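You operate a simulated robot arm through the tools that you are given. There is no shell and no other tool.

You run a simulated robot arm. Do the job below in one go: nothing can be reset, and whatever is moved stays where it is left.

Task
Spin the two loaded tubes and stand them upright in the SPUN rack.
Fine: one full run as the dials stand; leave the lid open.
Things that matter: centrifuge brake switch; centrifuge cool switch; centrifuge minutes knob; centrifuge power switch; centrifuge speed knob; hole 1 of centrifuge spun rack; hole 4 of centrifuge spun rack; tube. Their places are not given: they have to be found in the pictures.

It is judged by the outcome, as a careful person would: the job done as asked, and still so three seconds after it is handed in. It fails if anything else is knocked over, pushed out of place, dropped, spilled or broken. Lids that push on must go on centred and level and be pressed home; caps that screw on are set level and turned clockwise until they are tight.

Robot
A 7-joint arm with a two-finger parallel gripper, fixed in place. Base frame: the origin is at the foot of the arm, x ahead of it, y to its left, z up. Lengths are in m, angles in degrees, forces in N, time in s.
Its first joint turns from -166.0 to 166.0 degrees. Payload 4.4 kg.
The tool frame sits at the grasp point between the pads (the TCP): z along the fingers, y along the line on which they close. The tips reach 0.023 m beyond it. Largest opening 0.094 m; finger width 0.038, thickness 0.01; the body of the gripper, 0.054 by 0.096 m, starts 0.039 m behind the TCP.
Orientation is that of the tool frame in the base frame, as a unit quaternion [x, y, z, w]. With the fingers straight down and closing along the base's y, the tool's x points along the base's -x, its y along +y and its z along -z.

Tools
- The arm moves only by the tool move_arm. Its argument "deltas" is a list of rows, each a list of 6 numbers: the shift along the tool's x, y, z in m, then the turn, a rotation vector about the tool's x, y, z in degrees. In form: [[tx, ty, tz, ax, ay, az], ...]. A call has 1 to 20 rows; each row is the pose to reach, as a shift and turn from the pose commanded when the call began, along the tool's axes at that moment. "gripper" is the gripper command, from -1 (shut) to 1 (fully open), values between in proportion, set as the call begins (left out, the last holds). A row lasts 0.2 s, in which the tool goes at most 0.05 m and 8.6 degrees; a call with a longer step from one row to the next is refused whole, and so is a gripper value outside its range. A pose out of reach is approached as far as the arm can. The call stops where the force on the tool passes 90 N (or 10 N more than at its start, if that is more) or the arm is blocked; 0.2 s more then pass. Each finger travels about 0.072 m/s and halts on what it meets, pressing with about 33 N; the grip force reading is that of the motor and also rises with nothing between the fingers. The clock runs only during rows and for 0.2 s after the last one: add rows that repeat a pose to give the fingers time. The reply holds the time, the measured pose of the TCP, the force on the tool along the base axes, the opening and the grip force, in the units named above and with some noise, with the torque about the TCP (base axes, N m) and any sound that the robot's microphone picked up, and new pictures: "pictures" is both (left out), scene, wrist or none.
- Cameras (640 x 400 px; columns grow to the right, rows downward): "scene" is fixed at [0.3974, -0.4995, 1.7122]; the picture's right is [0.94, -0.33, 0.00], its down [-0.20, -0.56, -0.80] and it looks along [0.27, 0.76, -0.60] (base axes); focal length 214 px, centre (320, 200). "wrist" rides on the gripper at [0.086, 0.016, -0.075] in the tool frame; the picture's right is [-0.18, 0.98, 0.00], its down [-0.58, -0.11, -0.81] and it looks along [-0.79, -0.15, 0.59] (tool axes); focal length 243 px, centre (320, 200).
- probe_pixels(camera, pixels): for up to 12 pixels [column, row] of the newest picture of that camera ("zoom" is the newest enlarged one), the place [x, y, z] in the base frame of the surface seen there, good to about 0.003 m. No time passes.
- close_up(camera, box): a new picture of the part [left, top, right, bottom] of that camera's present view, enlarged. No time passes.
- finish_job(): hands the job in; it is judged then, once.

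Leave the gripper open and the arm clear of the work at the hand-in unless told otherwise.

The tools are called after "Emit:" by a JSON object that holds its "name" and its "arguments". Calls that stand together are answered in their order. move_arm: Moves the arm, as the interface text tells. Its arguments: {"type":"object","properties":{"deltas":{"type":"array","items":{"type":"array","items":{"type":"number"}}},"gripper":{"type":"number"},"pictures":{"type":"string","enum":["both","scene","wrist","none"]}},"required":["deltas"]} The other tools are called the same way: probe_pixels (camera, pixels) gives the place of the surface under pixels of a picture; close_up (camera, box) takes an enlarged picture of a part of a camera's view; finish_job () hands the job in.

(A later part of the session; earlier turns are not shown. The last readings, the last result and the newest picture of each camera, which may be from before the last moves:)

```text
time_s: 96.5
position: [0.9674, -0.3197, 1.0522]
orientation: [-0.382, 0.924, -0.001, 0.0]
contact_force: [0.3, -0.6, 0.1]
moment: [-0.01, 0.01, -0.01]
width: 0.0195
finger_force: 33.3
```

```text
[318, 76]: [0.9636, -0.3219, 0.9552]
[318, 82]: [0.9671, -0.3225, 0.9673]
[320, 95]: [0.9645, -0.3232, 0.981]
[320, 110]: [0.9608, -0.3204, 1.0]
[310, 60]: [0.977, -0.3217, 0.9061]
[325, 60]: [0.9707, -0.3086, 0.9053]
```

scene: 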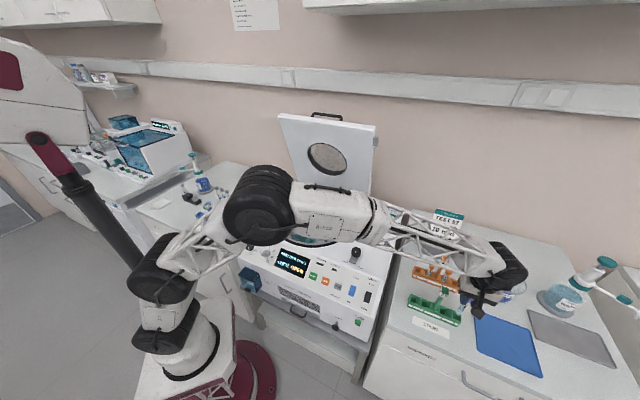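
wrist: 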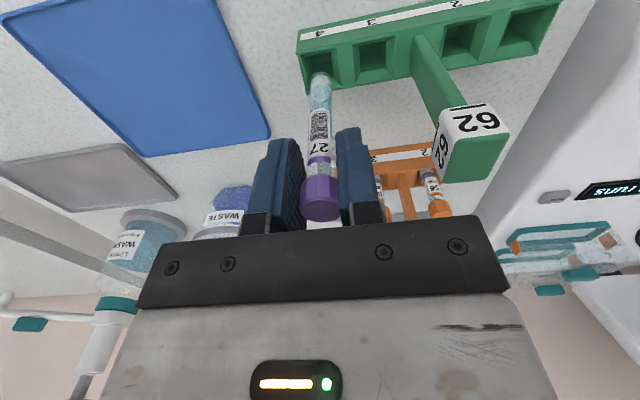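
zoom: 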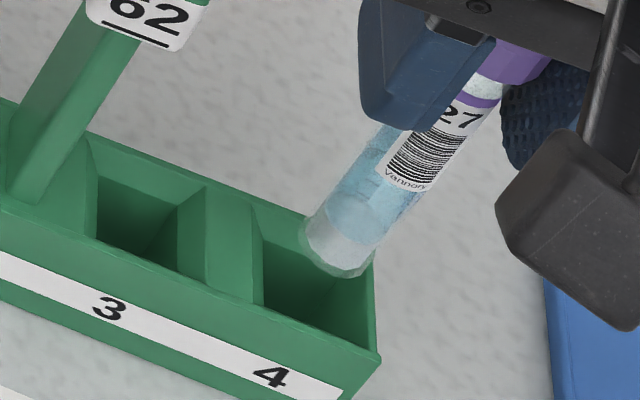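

The wrist measurement puts the tube axis at (r 0.909, b 0.460) against hole 4 at (0.909, 0.459), so they're aligned. Lowering 3.5 cm into the hole.

Emit:
{"name": "move_arm", "arguments": {"deltas": [[0, 0, 0.01, 0, 0, 0], [0, 0, 0.02, 0, 0, 0], [0, 0, 0.028, 0, 0, 0], [0, 0, 0.035, 0, 0, 0], [0, 0, 0.035, 0, 0, 0]]}}

Emit:
{"name": "close_up", "arguments": {"camera": "wrist", "box": [250, 20, 410, 140]}}

Emit:
{"name": "close_up", "arguments": {"camera": "scene", "box": [440, 290, 480, 330]}}

```text
time_s: 97.7
position: [0.9664, -0.32, 1.0186]
orientation: [-0.382, 0.924, 0.0, 0.0]
contact_force: [0.6, 0.5, -0.6]
moment: [0.01, -0.02, -0.01]
width: 0.0191
finger_force: 32.8
```

scene: 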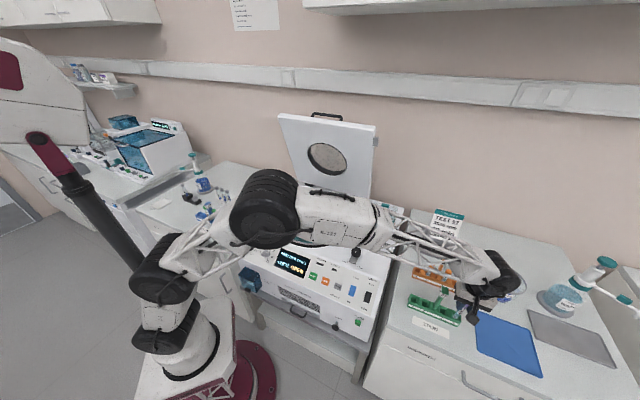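
wrist: 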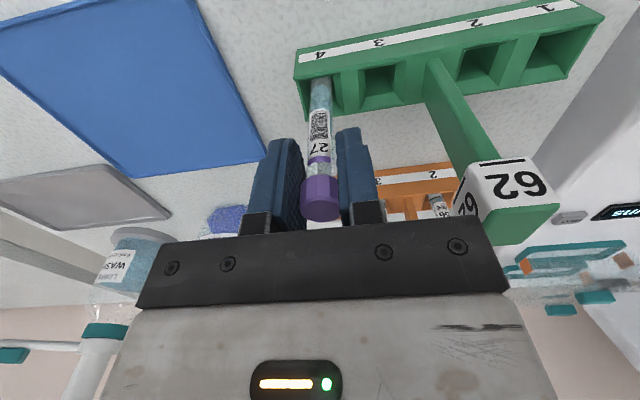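

```text
3.33 times, centred on (330, 80) of wrist
```

zoom: 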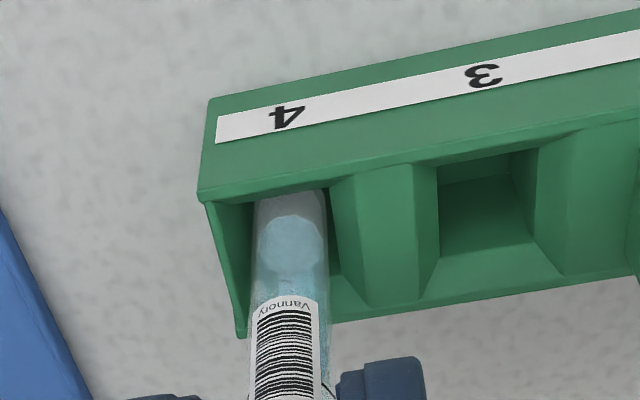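

```text
10.00 times, centred on (460, 310) of scene
```

zoom: 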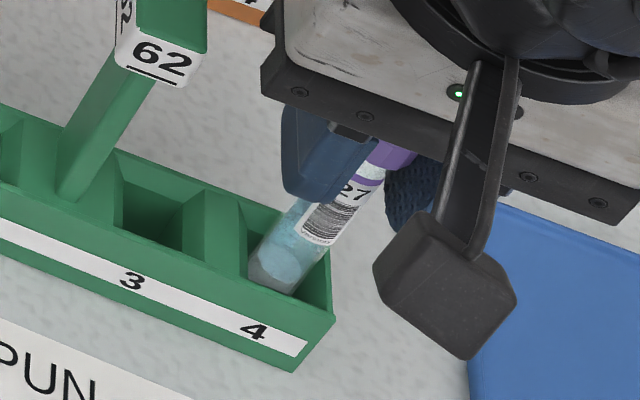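

The tube is inside hole 4 with no contact force. About 18 mm remains to the floor; I'll lower 15 mm and then feel for contact in small steps.

Emit:
{"name": "move_arm", "arguments": {"deltas": [[0, 0, 0.008, 0, 0, 0], [0, 0, 0.014, 0, 0, 0], [0, 0, 0.014, 0, 0, 0]], "pictures": "none"}}

Emit:
{"name": "move_arm", "arguments": {"deltas": [[0, 0, 0.0015, 0, 0, 0], [0, 0, 0.003, 0, 0, 0]], "pictures": "wrist"}}

```text
time_s: 98.5
position: [0.9672, -0.3199, 1.0042]
orientation: [-0.382, 0.924, -0.001, 0.001]
contact_force: [-0.3, -1.9, 4.3]
moment: [-0.13, -0.04, 0.0]
width: 0.0194
finger_force: 33.2
```

```text
time_s: 99.1
position: [0.9688, -0.3181, 1.0034]
orientation: [-0.382, 0.924, -0.002, 0.002]
contact_force: [-1.5, 1.0, 26.5]
moment: [0.15, 0.07, 0.0]
width: 0.0195
finger_force: 33.3
```

wrist: 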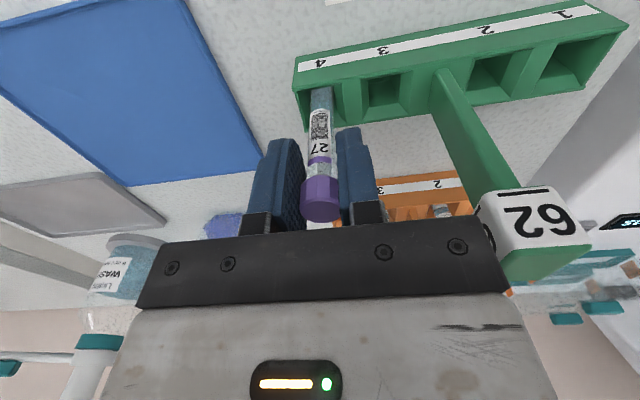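

Contact at 26 N, so the tube stands on the rack floor. I'll ease up 1.5 mm and open the fingers gently to release it.

Emit:
{"name": "move_arm", "arguments": {"deltas": [[0, 0, -0.0025, 0, 0, 0], [0, 0, -0.0025, 0, 0, 0]], "pictures": "none"}}

Emit:
{"name": "move_arm", "arguments": {"deltas": [[0, 0, 0, 0, 0, 0], [0, 0, 0, 0, 0, 0], [0, 0, 0, 0, 0, 0]], "gripper": -0.15, "pictures": "both"}}

Emit:
{"name": "close_up", "arguments": {"camera": "scene", "box": [435, 280, 485, 330]}}

```text
time_s: 99.7
position: [0.9665, -0.3194, 1.0043]
orientation: [-0.381, 0.924, -0.001, 0.0]
contact_force: [4.1, 2.9, 14.5]
moment: [0.31, -0.47, -0.03]
width: 0.0196
finger_force: 33.5
```

```text
time_s: 100.5
position: [0.9663, -0.3197, 1.0038]
orientation: [-0.382, 0.924, -0.001, 0.0]
contact_force: [0.4, -0.3, -0.2]
moment: [0.0, -0.02, -0.01]
width: 0.0401
finger_force: 0.1
```

scene: 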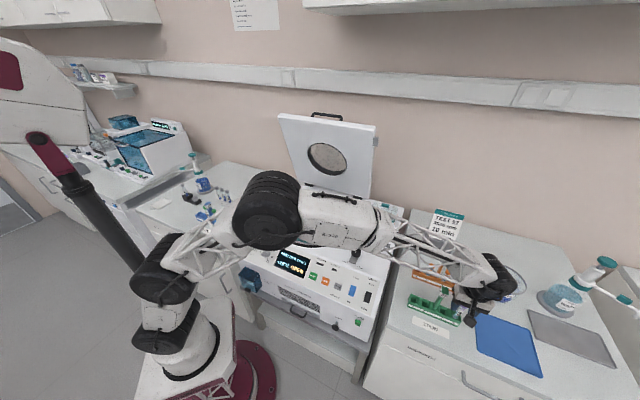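
wrist: 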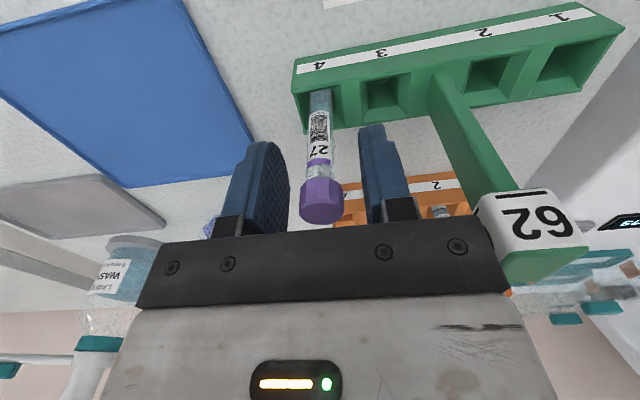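

```text
8.00 times, centred on (460, 305) of scene
```

zoom: 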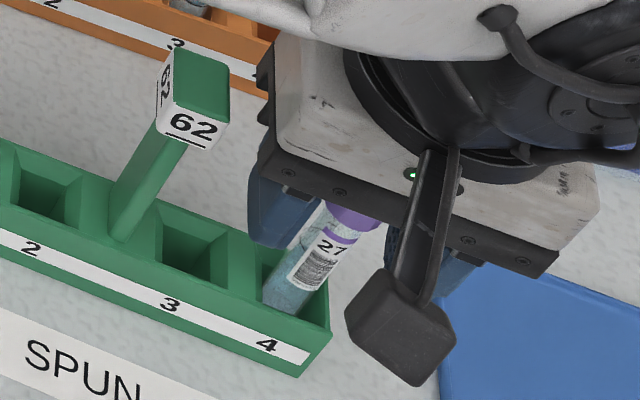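

Tube 27 stands free in hole 4. Rising straight up 18 cm.

Emit:
{"name": "move_arm", "arguments": {"deltas": [[0, 0, -0.02, 0, 0, 0], [0, 0, -0.045, 0, 0, 0], [0, 0, -0.08, 0, 0, 0], [0, 0, -0.12, 0, 0, 0], [0, 0, -0.16, 0, 0, 0], [0, 0, -0.2, 0, 0, 0], [0, 0, -0.24, 0, 0, 0]]}}

Emit:
{"name": "close_up", "arguments": {"camera": "scene", "box": [400, 240, 480, 330]}}

```text
time_s: 102.1
position: [0.9669, -0.3204, 1.2419]
orientation: [-0.382, 0.924, 0.0, 0.0]
contact_force: [-0.2, -0.2, -0.5]
moment: [0.0, 0.03, -0.04]
width: 0.0401
finger_force: 0.1
```

scene: 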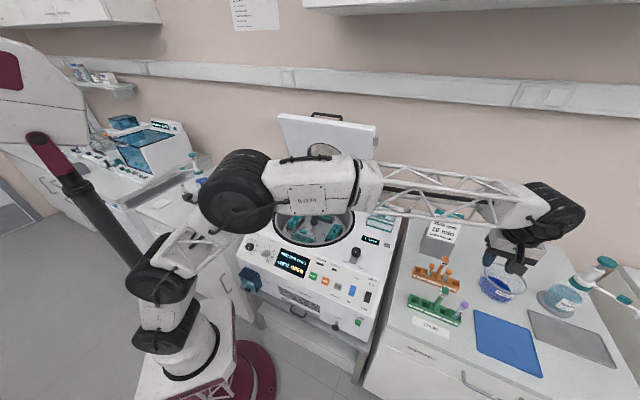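
wrist: 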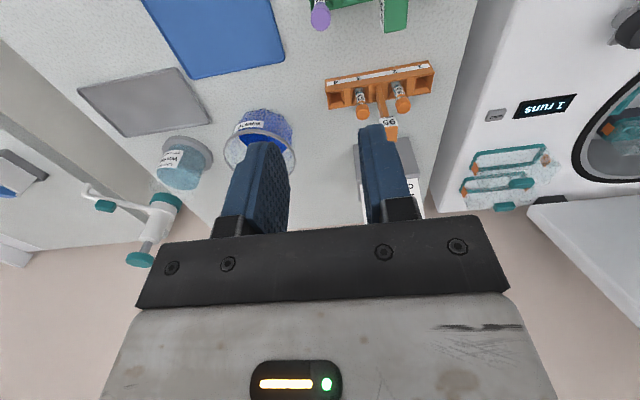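

```text
4.44 times, centred on (440, 285) of scene
```

zoom: 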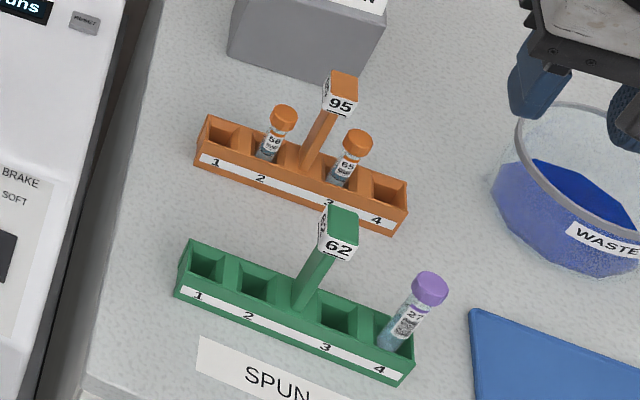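

Tube 27 stands well in hole 4. For tube 59, closer to the lid, I'll check the open lid's position first so the wrist stays clear of it.

Emit:
{"name": "probe_pixels", "arguments": {"camera": "scene", "pixels": [[285, 122], [300, 125], [365, 140], [360, 150], [365, 190], [300, 175], [320, 120], [340, 130], [355, 170], [280, 118], [374, 128], [345, 190]]}}

Emit:
{"name": "close_up", "arguments": {"camera": "scene", "box": [480, 170, 600, 280]}}

```text
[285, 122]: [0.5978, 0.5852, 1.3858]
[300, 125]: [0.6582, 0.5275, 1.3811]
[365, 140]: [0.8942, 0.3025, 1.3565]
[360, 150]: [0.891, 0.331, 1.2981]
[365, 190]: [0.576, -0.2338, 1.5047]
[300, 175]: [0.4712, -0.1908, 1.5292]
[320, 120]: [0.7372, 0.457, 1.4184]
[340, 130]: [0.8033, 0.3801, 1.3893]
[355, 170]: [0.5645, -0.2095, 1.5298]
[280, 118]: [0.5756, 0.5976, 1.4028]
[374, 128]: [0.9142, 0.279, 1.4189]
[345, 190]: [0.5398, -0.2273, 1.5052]
```

```text
3.64 times, centred on (540, 225) of scene
```

zoom: 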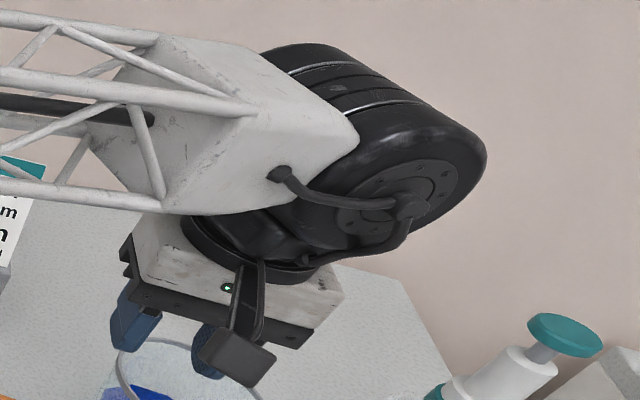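

The lid's inner face is at b≈0.837 (z 1.387) to 0.864 (z 1.30), about 72° open. I'll measure how far the wrist housing sticks out beyond the tool axis.

Emit:
{"name": "probe_pixels", "arguments": {"camera": "scene", "pixels": [[583, 211], [575, 200], [565, 192], [562, 232], [575, 225], [550, 190], [535, 186], [555, 215], [545, 235], [530, 240], [525, 250], [545, 205]]}}

```text
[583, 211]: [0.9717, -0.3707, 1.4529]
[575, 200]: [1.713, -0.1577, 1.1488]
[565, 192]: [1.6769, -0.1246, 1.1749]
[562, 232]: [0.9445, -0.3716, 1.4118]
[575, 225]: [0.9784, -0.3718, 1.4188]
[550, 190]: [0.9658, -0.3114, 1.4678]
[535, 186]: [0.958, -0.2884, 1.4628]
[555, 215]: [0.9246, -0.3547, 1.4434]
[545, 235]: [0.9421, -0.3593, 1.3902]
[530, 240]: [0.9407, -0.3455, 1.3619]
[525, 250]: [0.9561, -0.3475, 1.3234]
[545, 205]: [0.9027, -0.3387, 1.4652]
```

The wrist housing stays within about 6 cm of the tool axis, which clears the lid if I come in from the front. I'll travel to a point in front of tube 59 at z≈1.12.

Emit:
{"name": "move_arm", "arguments": {"deltas": [[-0.0129, 0.0457, 0.0, 0, 0, 0], [-0.0259, 0.0913, 0.0, 0, 0, 0], [-0.0388, 0.137, 0.0, 0, 0, 0], [-0.0518, 0.1827, 0.0, 0, 0, 0], [-0.0647, 0.2284, 0.0, 0, 0, 0], [-0.0776, 0.274, 0.0, 0, 0, 0], [-0.0906, 0.3197, 0.0, 0, 0, 0], [-0.1035, 0.3654, 0.0, 0, 0, 0], [-0.1165, 0.411, 0.01, 0, 0, 0], [-0.1294, 0.4567, 0.02, 0, 0, 0], [-0.1423, 0.5024, 0.03, 0, 0, 0], [-0.1553, 0.548, 0.04, 0, 0, 0], [-0.1682, 0.5937, 0.05, 0, 0, 0], [-0.1812, 0.6394, 0.06, 0, 0, 0], [-0.1941, 0.6851, 0.07, 0, 0, 0], [-0.207, 0.7307, 0.08, 0, 0, 0], [-0.22, 0.7764, 0.09, 0, 0, 0], [-0.233, 0.822, 0.1, 0, 0, 0], [-0.233, 0.822, 0.12, 0, 0, 0], [-0.233, 0.822, 0.12, 0, 0, 0]], "gripper": 0.0}}

```text
time_s: 106.3
position: [0.5523, 0.4272, 1.1228]
orientation: [-0.382, 0.924, -0.001, 0.001]
contact_force: [0.0, 0.0, 0.3]
moment: [0.03, 0.03, -0.04]
width: 0.0471
finger_force: 0.1
```

scene: 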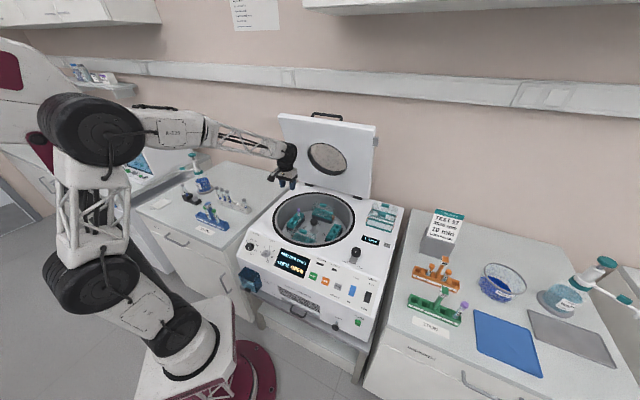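
wrist: 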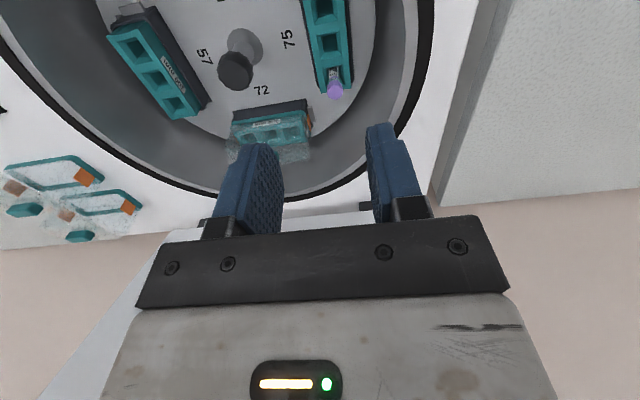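

Tube 59's cap is at (335, 90) in the wrist view. Probing it.

Emit:
{"name": "probe_pixels", "arguments": {"camera": "wrist", "pixels": [[335, 93], [335, 88], [328, 90], [342, 90], [335, 97], [330, 50]]}}

Emit:
{"name": "close_up", "arguments": {"camera": "wrist", "box": [300, 50, 380, 110]}}

```text
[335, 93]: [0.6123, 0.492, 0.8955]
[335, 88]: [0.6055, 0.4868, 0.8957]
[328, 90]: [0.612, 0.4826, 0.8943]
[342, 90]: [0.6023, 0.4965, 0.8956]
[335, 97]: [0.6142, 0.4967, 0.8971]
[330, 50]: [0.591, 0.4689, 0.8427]
```

```text
6.67 times, centred on (340, 80) of wrist
```

zoom: 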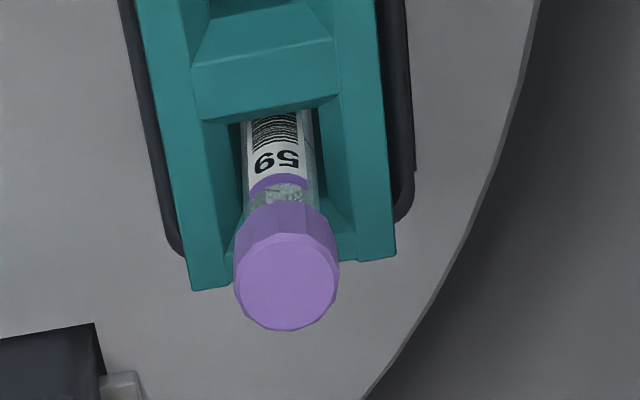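

Tube 59's cap centre ≈ (0.6105, 0.489, 0.8955). I'll slide back and down to z≈0.965 above it and recheck.

Emit:
{"name": "move_arm", "arguments": {"deltas": [[-0.028, 0.001, 0.035, 0, 0, 0], [-0.056, 0.002, 0.07, 0, 0, 0], [-0.0851, 0.0028, 0.105, 0, 0, 0], [-0.0851, 0.0028, 0.135, 0, 0, 0], [-0.0851, 0.0028, 0.158, 0, 0, 0], [-0.0851, 0.0028, 0.158, 0, 0, 0]]}}

Emit:
{"name": "close_up", "arguments": {"camera": "wrist", "box": [260, 20, 380, 180]}}

Emit:
{"name": "probe_pixels", "arguments": {"camera": "wrist", "pixels": [[316, 105], [316, 98], [305, 100], [328, 100], [316, 112]]}}

```text
time_s: 107.7
position: [0.6097, 0.4903, 0.9635]
orientation: [-0.382, 0.924, -0.001, 0.0]
contact_force: [-1.0, -0.9, 0.0]
moment: [0.01, -0.02, -0.04]
width: 0.0471
finger_force: 0.0
```

scene: 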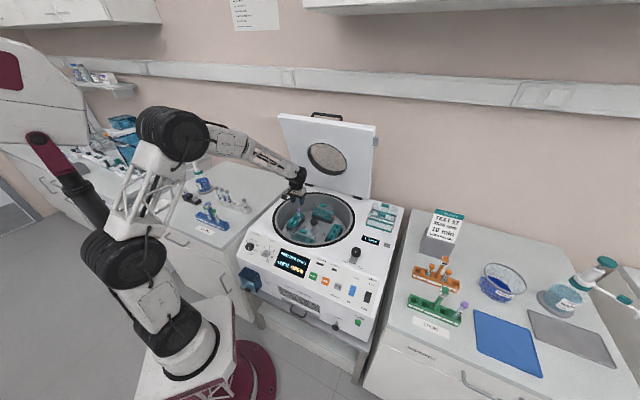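
wrist: 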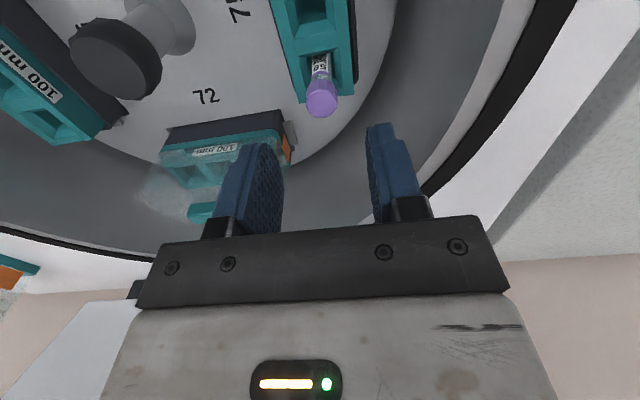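

```text
2.50 times, centred on (320, 100) of wrist
```

zoom: 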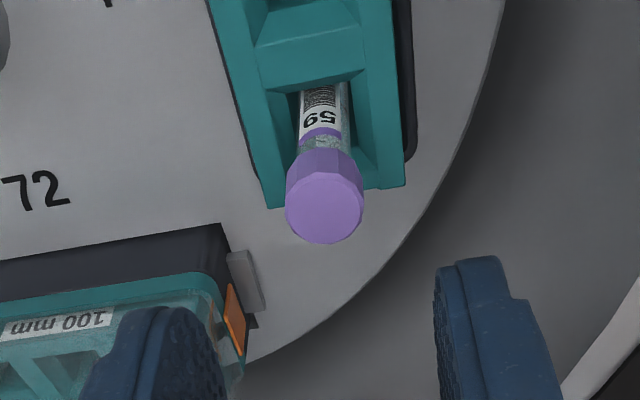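

```text
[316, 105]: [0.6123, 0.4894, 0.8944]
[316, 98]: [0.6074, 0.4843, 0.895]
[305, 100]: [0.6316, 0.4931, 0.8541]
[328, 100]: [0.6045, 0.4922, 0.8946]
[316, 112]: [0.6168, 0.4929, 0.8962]
```

Aligned within about 1 mm. One finger will pass near the back bucket's lid and clip, so I'll probe those before descending.

Emit:
{"name": "probe_pixels", "arguments": {"camera": "wrist", "pixels": [[286, 145], [290, 160], [291, 132], [280, 115], [262, 112], [283, 130], [250, 140], [240, 130]]}}

Emit:
{"name": "close_up", "arguments": {"camera": "scene", "box": [280, 180, 340, 230]}}

```text
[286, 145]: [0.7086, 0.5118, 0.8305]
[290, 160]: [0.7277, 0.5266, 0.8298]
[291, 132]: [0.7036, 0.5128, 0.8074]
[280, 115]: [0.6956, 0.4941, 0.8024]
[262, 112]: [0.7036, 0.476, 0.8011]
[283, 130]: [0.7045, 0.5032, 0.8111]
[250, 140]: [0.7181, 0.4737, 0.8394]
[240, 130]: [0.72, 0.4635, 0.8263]
```

```text
8.00 times, centred on (310, 205) of scene
```

zoom: 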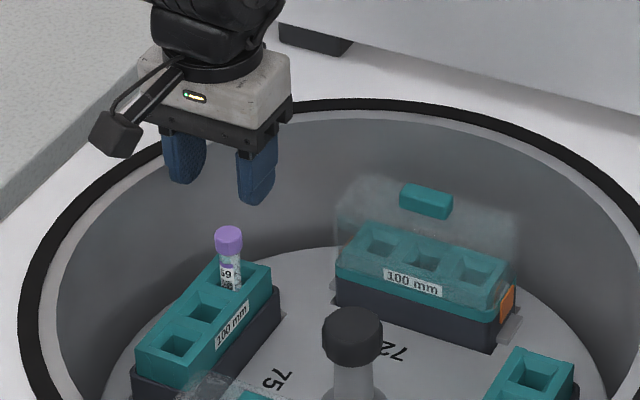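

The clip is more than 6 cm from the finger path, so it's clear. Descending 0.08 m onto tube 59.

Emit:
{"name": "move_arm", "arguments": {"deltas": [[0, 0.0008, 0.03, 0, 0, 0], [0, 0.0008, 0.055, 0, 0, 0], [0, 0.0008, 0.07, 0, 0, 0], [0, 0.0008, 0.08, 0, 0, 0], [0, 0.0008, 0.08, 0, 0, 0]], "pictures": "wrist"}}

```text
time_s: 108.9
position: [0.6089, 0.4906, 0.8856]
orientation: [-0.382, 0.924, -0.001, 0.001]
contact_force: [0.8, -0.4, -0.5]
moment: [-0.01, 0.03, -0.01]
width: 0.0469
finger_force: 0.1
```

wrist: 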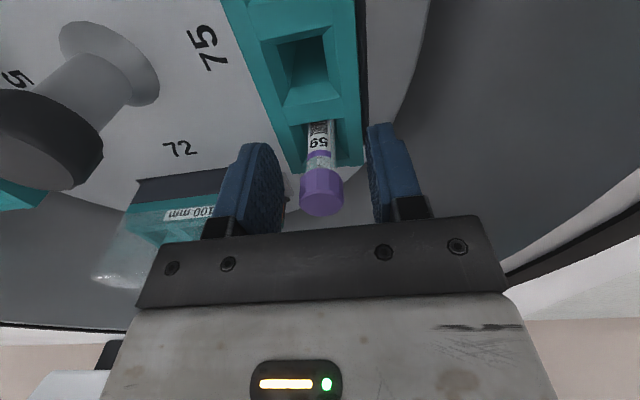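

The cap is between the pads with no contact. Closing on it.

Emit:
{"name": "move_arm", "arguments": {"deltas": [[0, 0, 0, 0, 0, 0], [0, 0, 0, 0, 0, 0], [0, 0, 0, 0, 0, 0], [0, 0, 0, 0, 0, 0]], "gripper": -1, "pictures": "wrist"}}

```text
time_s: 109.9
position: [0.6098, 0.4899, 0.8856]
orientation: [-0.382, 0.924, -0.001, 0.0]
contact_force: [-0.2, -0.3, -0.2]
moment: [0.01, -0.02, 0.01]
width: 0.0191
finger_force: 32.8
```

wrist: 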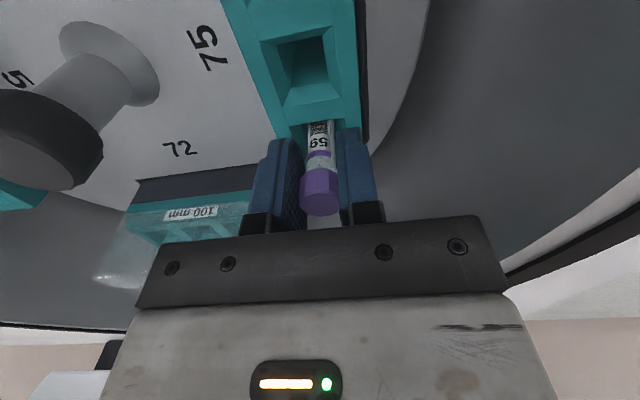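

Held at 19 mm. I'll lift 10 cm straight up out of the bucket, then rise further while backing away from the lid.

Emit:
{"name": "move_arm", "arguments": {"deltas": [[0, 0, -0.008, 0, 0, 0], [0, 0, -0.018, 0, 0, 0], [0, 0, -0.03, 0, 0, 0], [0, 0, -0.045, 0, 0, 0], [0, 0, -0.065, 0, 0, 0], [0, 0, -0.085, 0, 0, 0], [0, 0, -0.1, 0, 0, 0], [0.02, 0, -0.125, 0, 0, 0], [0.045, 0, -0.15, 0, 0, 0], [0.075, 0, -0.18, 0, 0, 0], [0.1, 0, -0.21, 0, 0, 0], [0.1, 0, -0.21, 0, 0, 0]]}}

Emit:
{"name": "close_up", "arguments": {"camera": "scene", "box": [265, 170, 335, 240]}}

```text
time_s: 112.5
position: [0.5377, 0.4199, 1.0925]
orientation: [-0.382, 0.924, 0.0, 0.001]
contact_force: [0.0, 0.1, 0.0]
moment: [-0.03, 0.0, 0.0]
width: 0.0189
finger_force: 32.8
```

scene: 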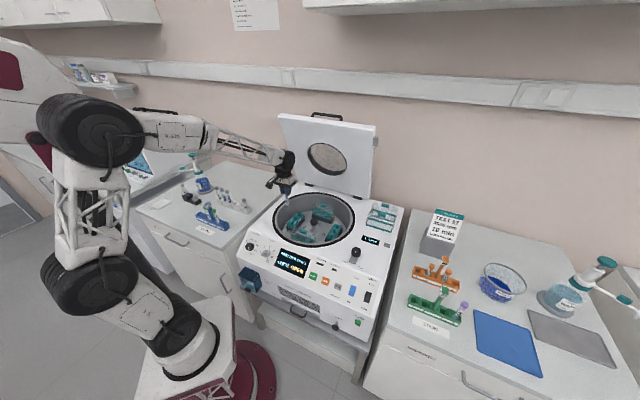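
wrist: 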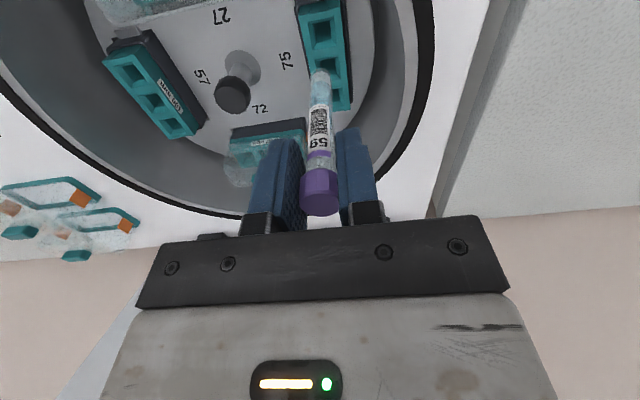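

```text
5.71 times, centred on (300, 205) of scene
```

zoom: 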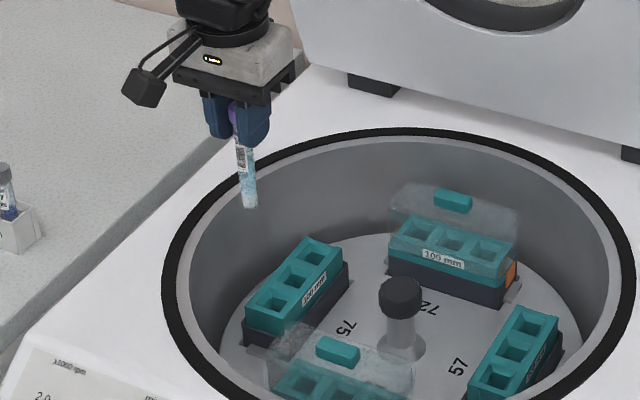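

Tube 59 is out and hanging straight. I'll check its bottom, then carry it high to above hole 1, turning the tool +90° on the way so the hand stays clear of the "62" post.

Emit:
{"name": "probe_pixels", "arguments": {"camera": "wrist", "pixels": [[320, 71], [320, 75], [320, 85], [320, 210]]}}

Emit:
{"name": "move_arm", "arguments": {"deltas": [[0, 0, -0.049, 0, 0, 0], [0, 0, -0.098, 0, 0, 0], [0, 0, -0.147, 0, 0, 0], [0.0136, -0.0429, -0.147, 0, 0, 5.6], [0.0273, -0.0858, -0.147, 0, 0, 11.2], [0.0409, -0.1288, -0.147, 0, 0, 16.9], [0.0545, -0.1717, -0.147, 0, 0, 22.5], [0.0682, -0.2146, -0.147, 0, 0, 28.1], [0.0818, -0.2575, -0.147, 0, 0, 33.7], [0.0954, -0.3004, -0.147, 0, 0, 39.4], [0.1091, -0.3434, -0.147, 0, 0, 45], [0.1227, -0.3863, -0.147, 0, 0, 50.6], [0.1363, -0.4292, -0.147, 0, 0, 56.2], [0.15, -0.4721, -0.147, 0, 0, 61.9], [0.1636, -0.515, -0.147, 0, 0, 67.5], [0.1772, -0.558, -0.147, 0, 0, 73.1], [0.1909, -0.6009, -0.147, 0, 0, 78.7], [0.2045, -0.6438, -0.147, 0, 0, 84.4], [0.2181, -0.6867, -0.147, 0, 0, 90], [0.2181, -0.6867, -0.147, 0, 0, 90]]}}

```text
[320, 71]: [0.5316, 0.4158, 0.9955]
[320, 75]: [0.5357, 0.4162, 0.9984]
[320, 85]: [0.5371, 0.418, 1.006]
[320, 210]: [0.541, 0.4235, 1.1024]
```

```text
time_s: 116.7
position: [0.8711, -0.2211, 1.2412]
orientation: [0.384, 0.923, 0.0, 0.001]
contact_force: [0.2, 0.0, 0.1]
moment: [-0.05, 0.01, 0.01]
width: 0.019
finger_force: 33.0
```

scene: 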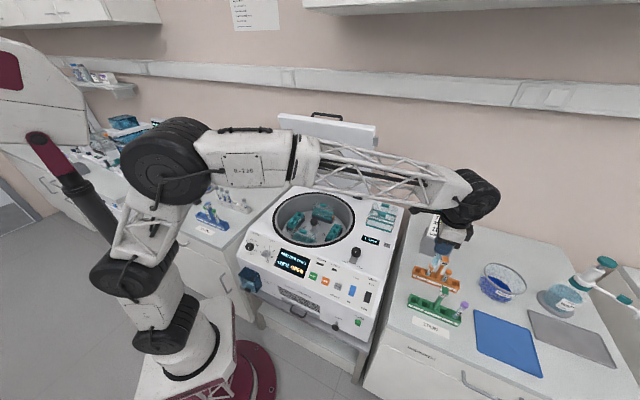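
wrist: 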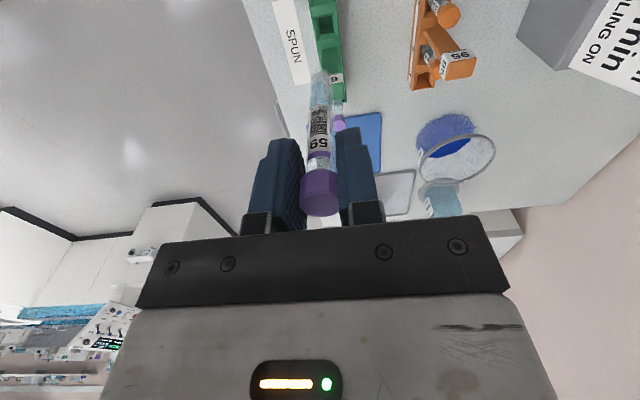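

Over hole 1 at z≈1.241. Descending to z≈1.115 (tube end near 1.015) to check alignment.

Emit:
{"name": "move_arm", "arguments": {"deltas": [[0, 0, 0.04, 0, 0, 0], [0, 0, 0.08, 0, 0, 0], [0, 0, 0.115, 0, 0, 0], [0, 0, 0.126, 0, 0, 0], [0, 0, 0.126, 0, 0, 0]]}}

Emit:
{"name": "close_up", "arguments": {"camera": "wrist", "box": [250, 0, 410, 120]}}

Emit:
{"name": "close_up", "arguments": {"camera": "scene", "box": [400, 260, 480, 330]}}

```text
time_s: 117.9
position: [0.8682, -0.2218, 1.1177]
orientation: [0.383, 0.924, -0.001, 0.001]
contact_force: [0.2, -0.1, -0.5]
moment: [-0.02, 0.0, 0.03]
width: 0.0188
finger_force: 33.1
```

scene: 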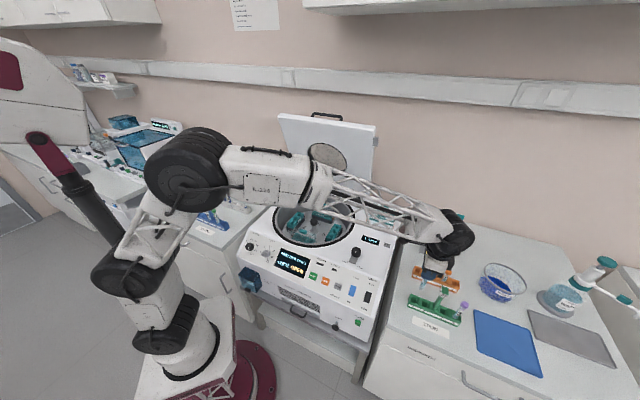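
wrist: 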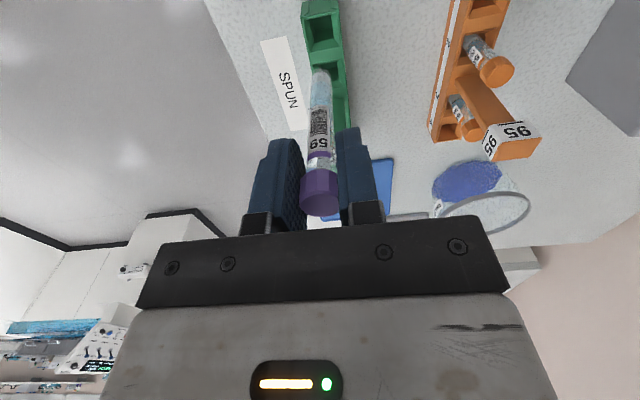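

```text
3.33 times, centred on (330, 60) of wrist
```

zoom: 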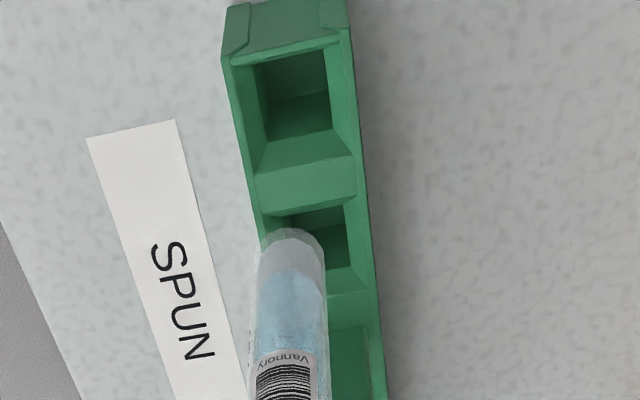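

```text
5.71 times, centred on (440, 295) of scene
```

zoom: 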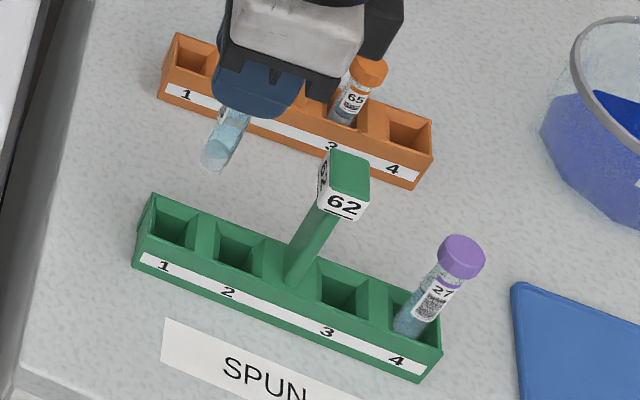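

Probing the rim of hole 1 in the wrist view.

Emit:
{"name": "probe_pixels", "arguments": {"camera": "wrist", "pixels": [[303, 20], [320, 15], [338, 13], [306, 33], [339, 30], [311, 54], [325, 54], [341, 48], [322, 30], [318, 25], [325, 40], [312, 40]]}}

Emit:
{"name": "probe_pixels", "arguments": {"camera": "wrist", "pixels": [[319, 71], [319, 76], [319, 85], [320, 100], [320, 208], [318, 68]]}}

```text
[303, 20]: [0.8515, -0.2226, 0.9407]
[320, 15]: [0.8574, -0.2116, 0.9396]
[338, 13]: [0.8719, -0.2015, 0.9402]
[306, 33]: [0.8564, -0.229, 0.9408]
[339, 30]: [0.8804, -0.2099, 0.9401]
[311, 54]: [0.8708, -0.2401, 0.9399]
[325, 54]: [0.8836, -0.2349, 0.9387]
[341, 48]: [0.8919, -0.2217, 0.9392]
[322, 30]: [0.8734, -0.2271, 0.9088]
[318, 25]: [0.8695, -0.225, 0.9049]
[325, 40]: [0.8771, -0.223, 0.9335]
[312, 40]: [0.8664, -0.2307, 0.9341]
```

```text
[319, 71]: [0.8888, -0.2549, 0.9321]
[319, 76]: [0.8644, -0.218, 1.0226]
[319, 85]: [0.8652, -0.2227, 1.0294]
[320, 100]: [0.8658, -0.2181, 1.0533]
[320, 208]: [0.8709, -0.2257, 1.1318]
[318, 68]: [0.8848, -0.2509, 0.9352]
```

Hole 1's centre ≈ (0.8697, -0.2206); the tube axis needs about 2 mm toward -r and 2 mm toward the back. Correcting and lowering to just above the rack.

Emit:
{"name": "move_arm", "arguments": {"deltas": [[0.001, 0.001, 0.02, 0, 0, 0], [0.002, 0.0018, 0.04, 0, 0, 0], [0.002, 0.0018, 0.06, 0, 0, 0], [0.002, 0.0018, 0.06, 0, 0, 0]]}}

Emit:
{"name": "close_up", "arguments": {"camera": "wrist", "box": [250, 20, 410, 140]}}

Emit:
{"name": "close_up", "arguments": {"camera": "scene", "box": [395, 280, 445, 325]}}

```text
time_s: 118.9
position: [0.8674, -0.2186, 1.0577]
orientation: [0.384, 0.923, 0.0, 0.002]
contact_force: [-0.2, -1.0, -0.8]
moment: [-0.03, -0.01, 0.0]
width: 0.019
finger_force: 32.9
```

scene: 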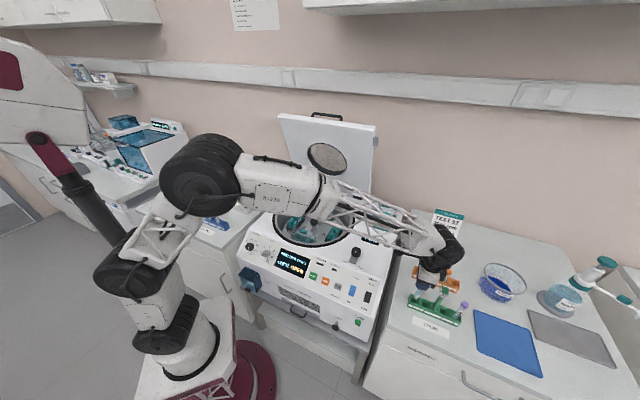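
wrist: 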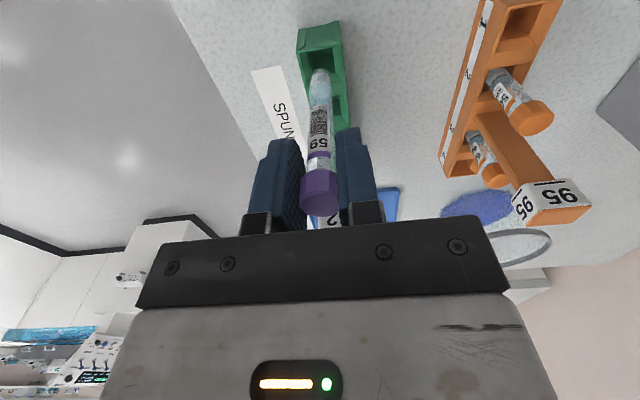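

```text
3.33 times, centred on (330, 80) of wrist
```

zoom: 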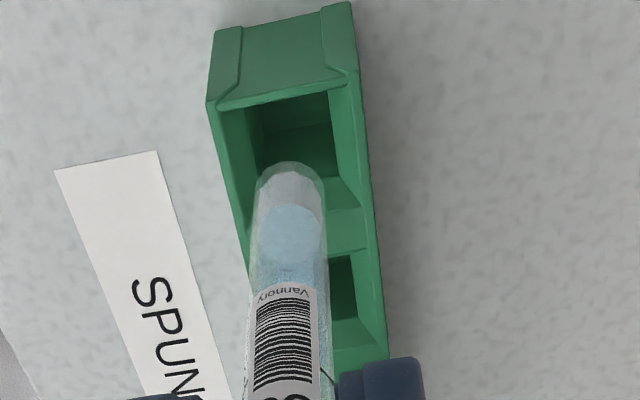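

```text
8.89 times, centred on (420, 302) of scene
```

zoom: 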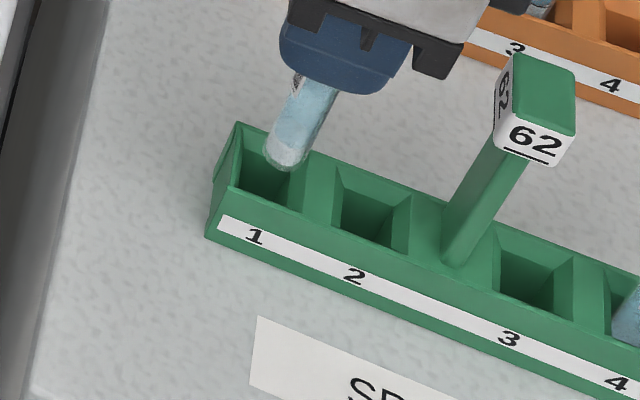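

The view matches the geometry I had before inserting into hole 4, so it's aligned. Lowering 3.5 cm into hole 1.

Emit:
{"name": "move_arm", "arguments": {"deltas": [[0, 0, 0.01, 0, 0, 0], [0, 0, 0.02, 0, 0, 0], [0, 0, 0.028, 0, 0, 0], [0, 0, 0.035, 0, 0, 0], [0, 0, 0.035, 0, 0, 0]]}}

Emit:
{"name": "close_up", "arguments": {"camera": "wrist", "box": [250, 20, 410, 140]}}

Emit:
{"name": "close_up", "arguments": {"camera": "scene", "box": [395, 280, 445, 325]}}

```text
time_s: 120.1
position: [0.8683, -0.2197, 1.0217]
orientation: [0.384, 0.923, 0.0, 0.001]
contact_force: [1.1, -0.2, -0.6]
moment: [-0.02, 0.0, -0.03]
width: 0.0191
finger_force: 32.8
```

scene: 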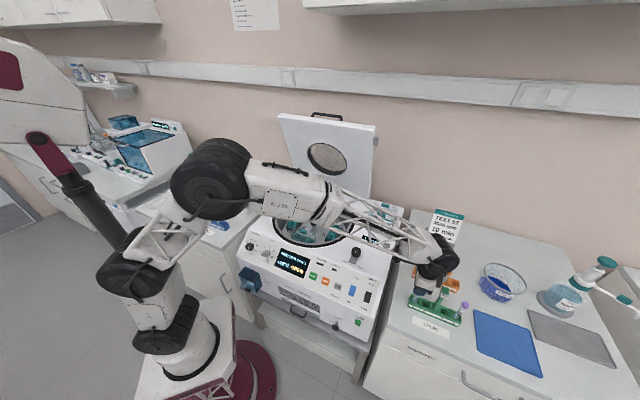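
wrist: 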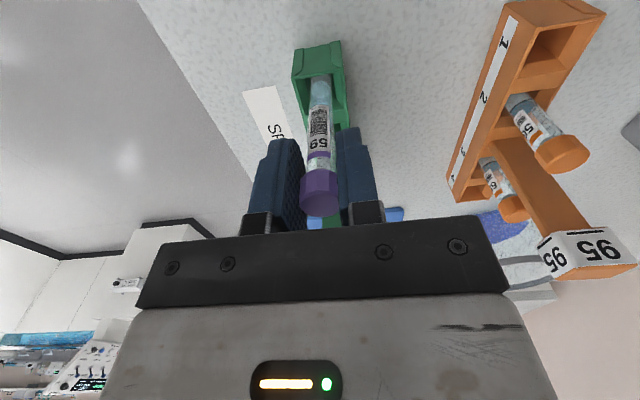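

```text
3.33 times, centred on (330, 80) of wrist
```

zoom: 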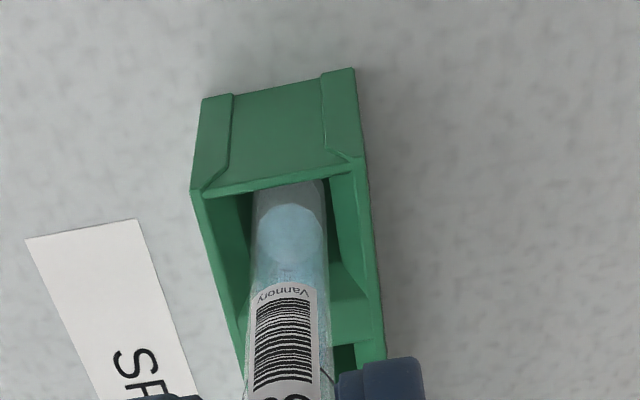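

```text
8.89 times, centred on (420, 302) of scene
```

zoom: 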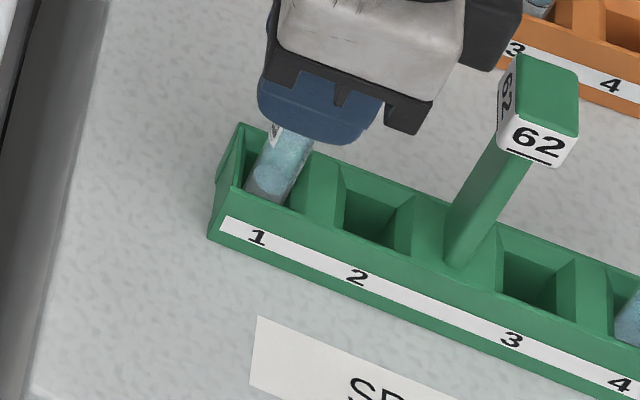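

Tube 59 is inside hole 1. I'll lower 12 mm more, then feel for the floor.

Emit:
{"name": "move_arm", "arguments": {"deltas": [[0, 0, 0.006, 0, 0, 0], [0, 0, 0.012, 0, 0, 0], [0, 0, 0.012, 0, 0, 0]], "pictures": "none"}}

Emit:
{"name": "move_arm", "arguments": {"deltas": [[0, 0, 0.001, 0, 0, 0], [0, 0, 0.002, 0, 0, 0]], "pictures": "none"}}

```text
time_s: 120.9
position: [0.8676, -0.2197, 1.0092]
orientation: [0.384, 0.923, 0.0, 0.002]
contact_force: [1.2, 0.1, -0.1]
moment: [0.0, 0.01, -0.03]
width: 0.0191
finger_force: 32.7
```

```text
time_s: 121.5
position: [0.8683, -0.2188, 1.0078]
orientation: [0.384, 0.923, 0.0, 0.0]
contact_force: [-0.7, 1.0, 0.3]
moment: [-0.04, 0.02, 0.02]
width: 0.0188
finger_force: 32.8
```

No contact yet. Another 3 mm in small steps.

Emit:
{"name": "move_arm", "arguments": {"deltas": [[0, 0, 0.001, 0, 0, 0], [0, 0, 0.002, 0, 0, 0]], "pictures": "none"}}

Emit:
{"name": "move_arm", "arguments": {"deltas": [[0, 0, 0.0007, 0, 0, 0], [0, 0, 0.0015, 0, 0, 0]], "pictures": "wrist"}}

```text
time_s: 122.1
position: [0.8683, -0.2183, 1.0077]
orientation: [0.383, 0.924, 0.0, 0.002]
contact_force: [1.5, -1.8, 11.7]
moment: [-0.24, -0.17, 0.0]
width: 0.0188
finger_force: 33.0
```

```text
time_s: 122.7
position: [0.8687, -0.2164, 1.0058]
orientation: [0.384, 0.923, 0.0, 0.002]
contact_force: [-3.2, -0.5, 32.8]
moment: [-0.12, 0.19, -0.01]
width: 0.0184
finger_force: 33.0
```

wrist: 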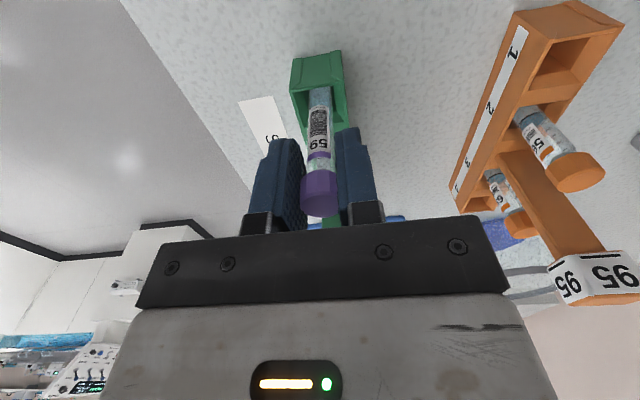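

Contact at 33 N: the tube is on the floor of hole 1. I'll ease up 2.5 mm and release.

Emit:
{"name": "move_arm", "arguments": {"deltas": [[0, 0, -0.0025, 0, 0, 0], [0, 0, -0.0025, 0, 0, 0]], "pictures": "none"}}

Emit:
{"name": "move_arm", "arguments": {"deltas": [[0, 0, 0, 0, 0, 0], [0, 0, 0, 0, 0, 0], [0, 0, 0, 0, 0, 0]], "gripper": -0.15, "pictures": "both"}}

Emit:
{"name": "close_up", "arguments": {"camera": "scene", "box": [395, 270, 475, 330]}}

```text
time_s: 123.3
position: [0.8684, -0.2175, 1.0071]
orientation: [0.384, 0.923, 0.0, 0.0]
contact_force: [0.0, -3.7, 18.7]
moment: [-0.46, -0.1, -0.01]
width: 0.0179
finger_force: 33.0
```

```text
time_s: 124.1
position: [0.8679, -0.2172, 1.0064]
orientation: [0.383, 0.924, 0.0, 0.002]
contact_force: [0.0, -0.2, 0.2]
moment: [0.02, 0.0, -0.04]
width: 0.0398
finger_force: 0.1
```

scene: 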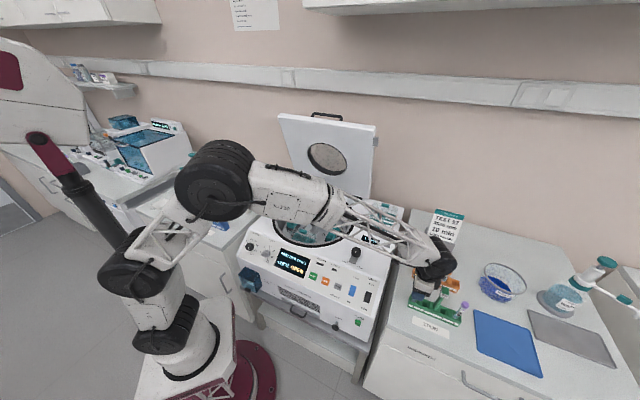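
wrist: 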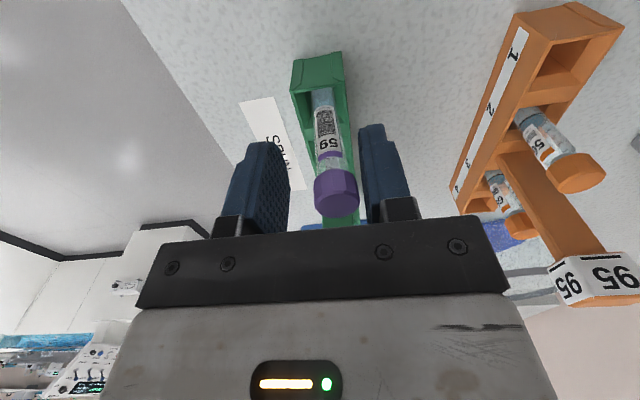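

```text
6.67 times, centred on (435, 300) of scene
```

zoom: 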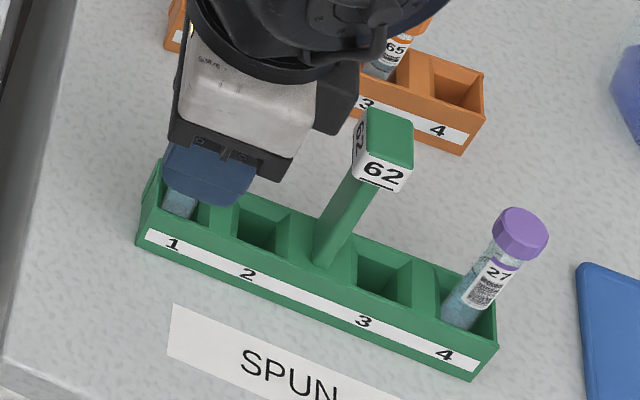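

Released; the cap leans slightly toward the back finger. I'll open a bit wider, shift 3 mm to centre on it, then rise straight up.

Emit:
{"name": "move_arm", "arguments": {"deltas": [[0, 0.0, 0, 0, 0, 0], [0, 0.003, 0, 0, 0, 0], [0, 0.003, -0.015, 0, 0, 0], [0, 0.003, -0.04, 0, 0, 0], [0, 0.003, -0.08, 0, 0, 0], [0, 0.003, -0.12, 0, 0, 0], [0, 0.003, -0.16, 0, 0, 0], [0, 0.003, -0.2, 0, 0, 0], [0, 0.003, -0.24, 0, 0, 0]], "gripper": 0.15}}

Emit:
{"name": "close_up", "arguments": {"camera": "scene", "box": [395, 260, 480, 330]}}

```text
time_s: 126.1
position: [0.8693, -0.2153, 1.2468]
orientation: [0.384, 0.923, 0.0, -0.001]
contact_force: [0.1, -0.9, -0.6]
moment: [0.0, -0.02, 0.01]
width: 0.0545
finger_force: 0.1
```

scene: 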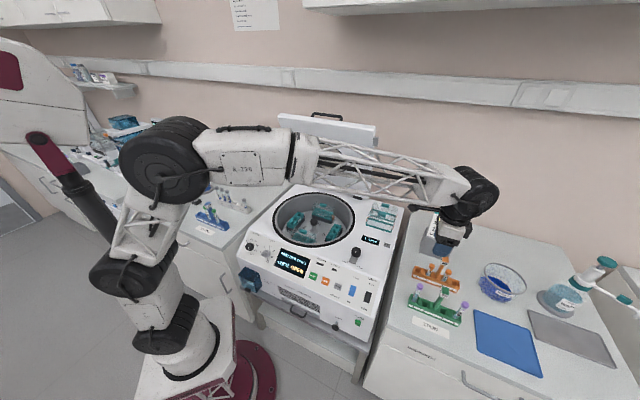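
wrist: 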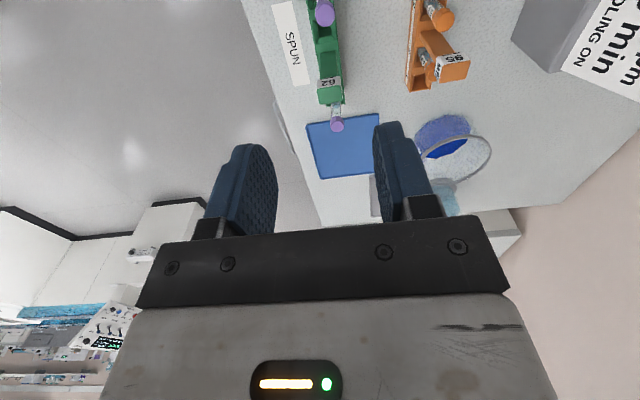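

```text
5.71 times, centred on (438, 295) of scene
```

zoom: 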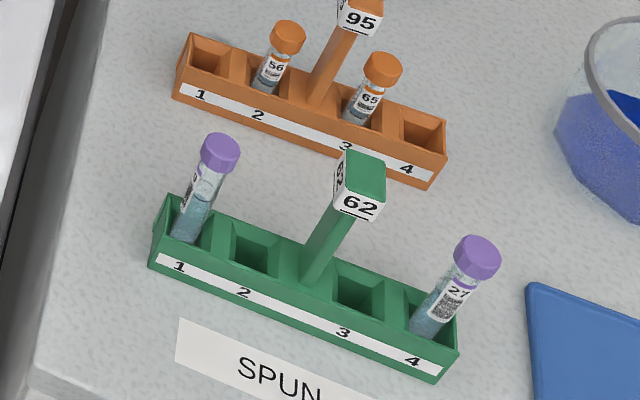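

Both tubes stand in the SPUN rack, 59 in hole 1 and 27 in hole 4. I'll check their lean and confirm nothing on the machine panel has changed.

Emit:
{"name": "probe_pixels", "arguments": {"camera": "scene", "pixels": [[420.5, 285.5], [420.5, 287], [416, 298], [465.5, 304], [465.5, 306], [458, 315]]}}

Emit:
{"name": "close_up", "arguments": {"camera": "scene", "box": [232, 225, 382, 335]}}

Emit:
{"name": "close_up", "arguments": {"camera": "scene", "box": [270, 180, 410, 280]}}

```text
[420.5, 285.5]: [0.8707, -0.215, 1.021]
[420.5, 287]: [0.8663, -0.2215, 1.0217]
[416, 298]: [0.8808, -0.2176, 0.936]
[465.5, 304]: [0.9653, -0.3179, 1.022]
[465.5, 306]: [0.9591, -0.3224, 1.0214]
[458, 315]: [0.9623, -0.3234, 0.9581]
```

```text
3.64 times, centred on (307, 280) of scene
```

zoom: 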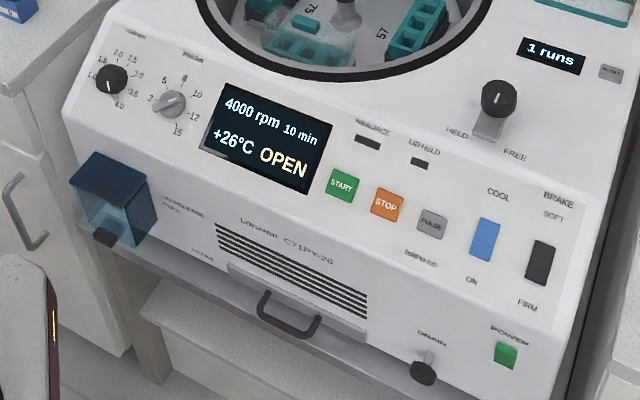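

```text
4.00 times, centred on (340, 230) of scene
```

zoom: 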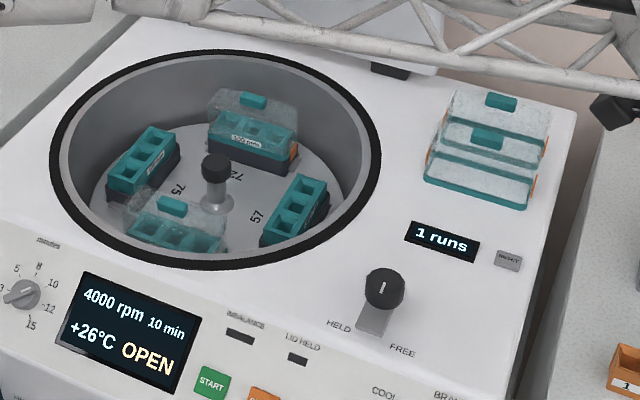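

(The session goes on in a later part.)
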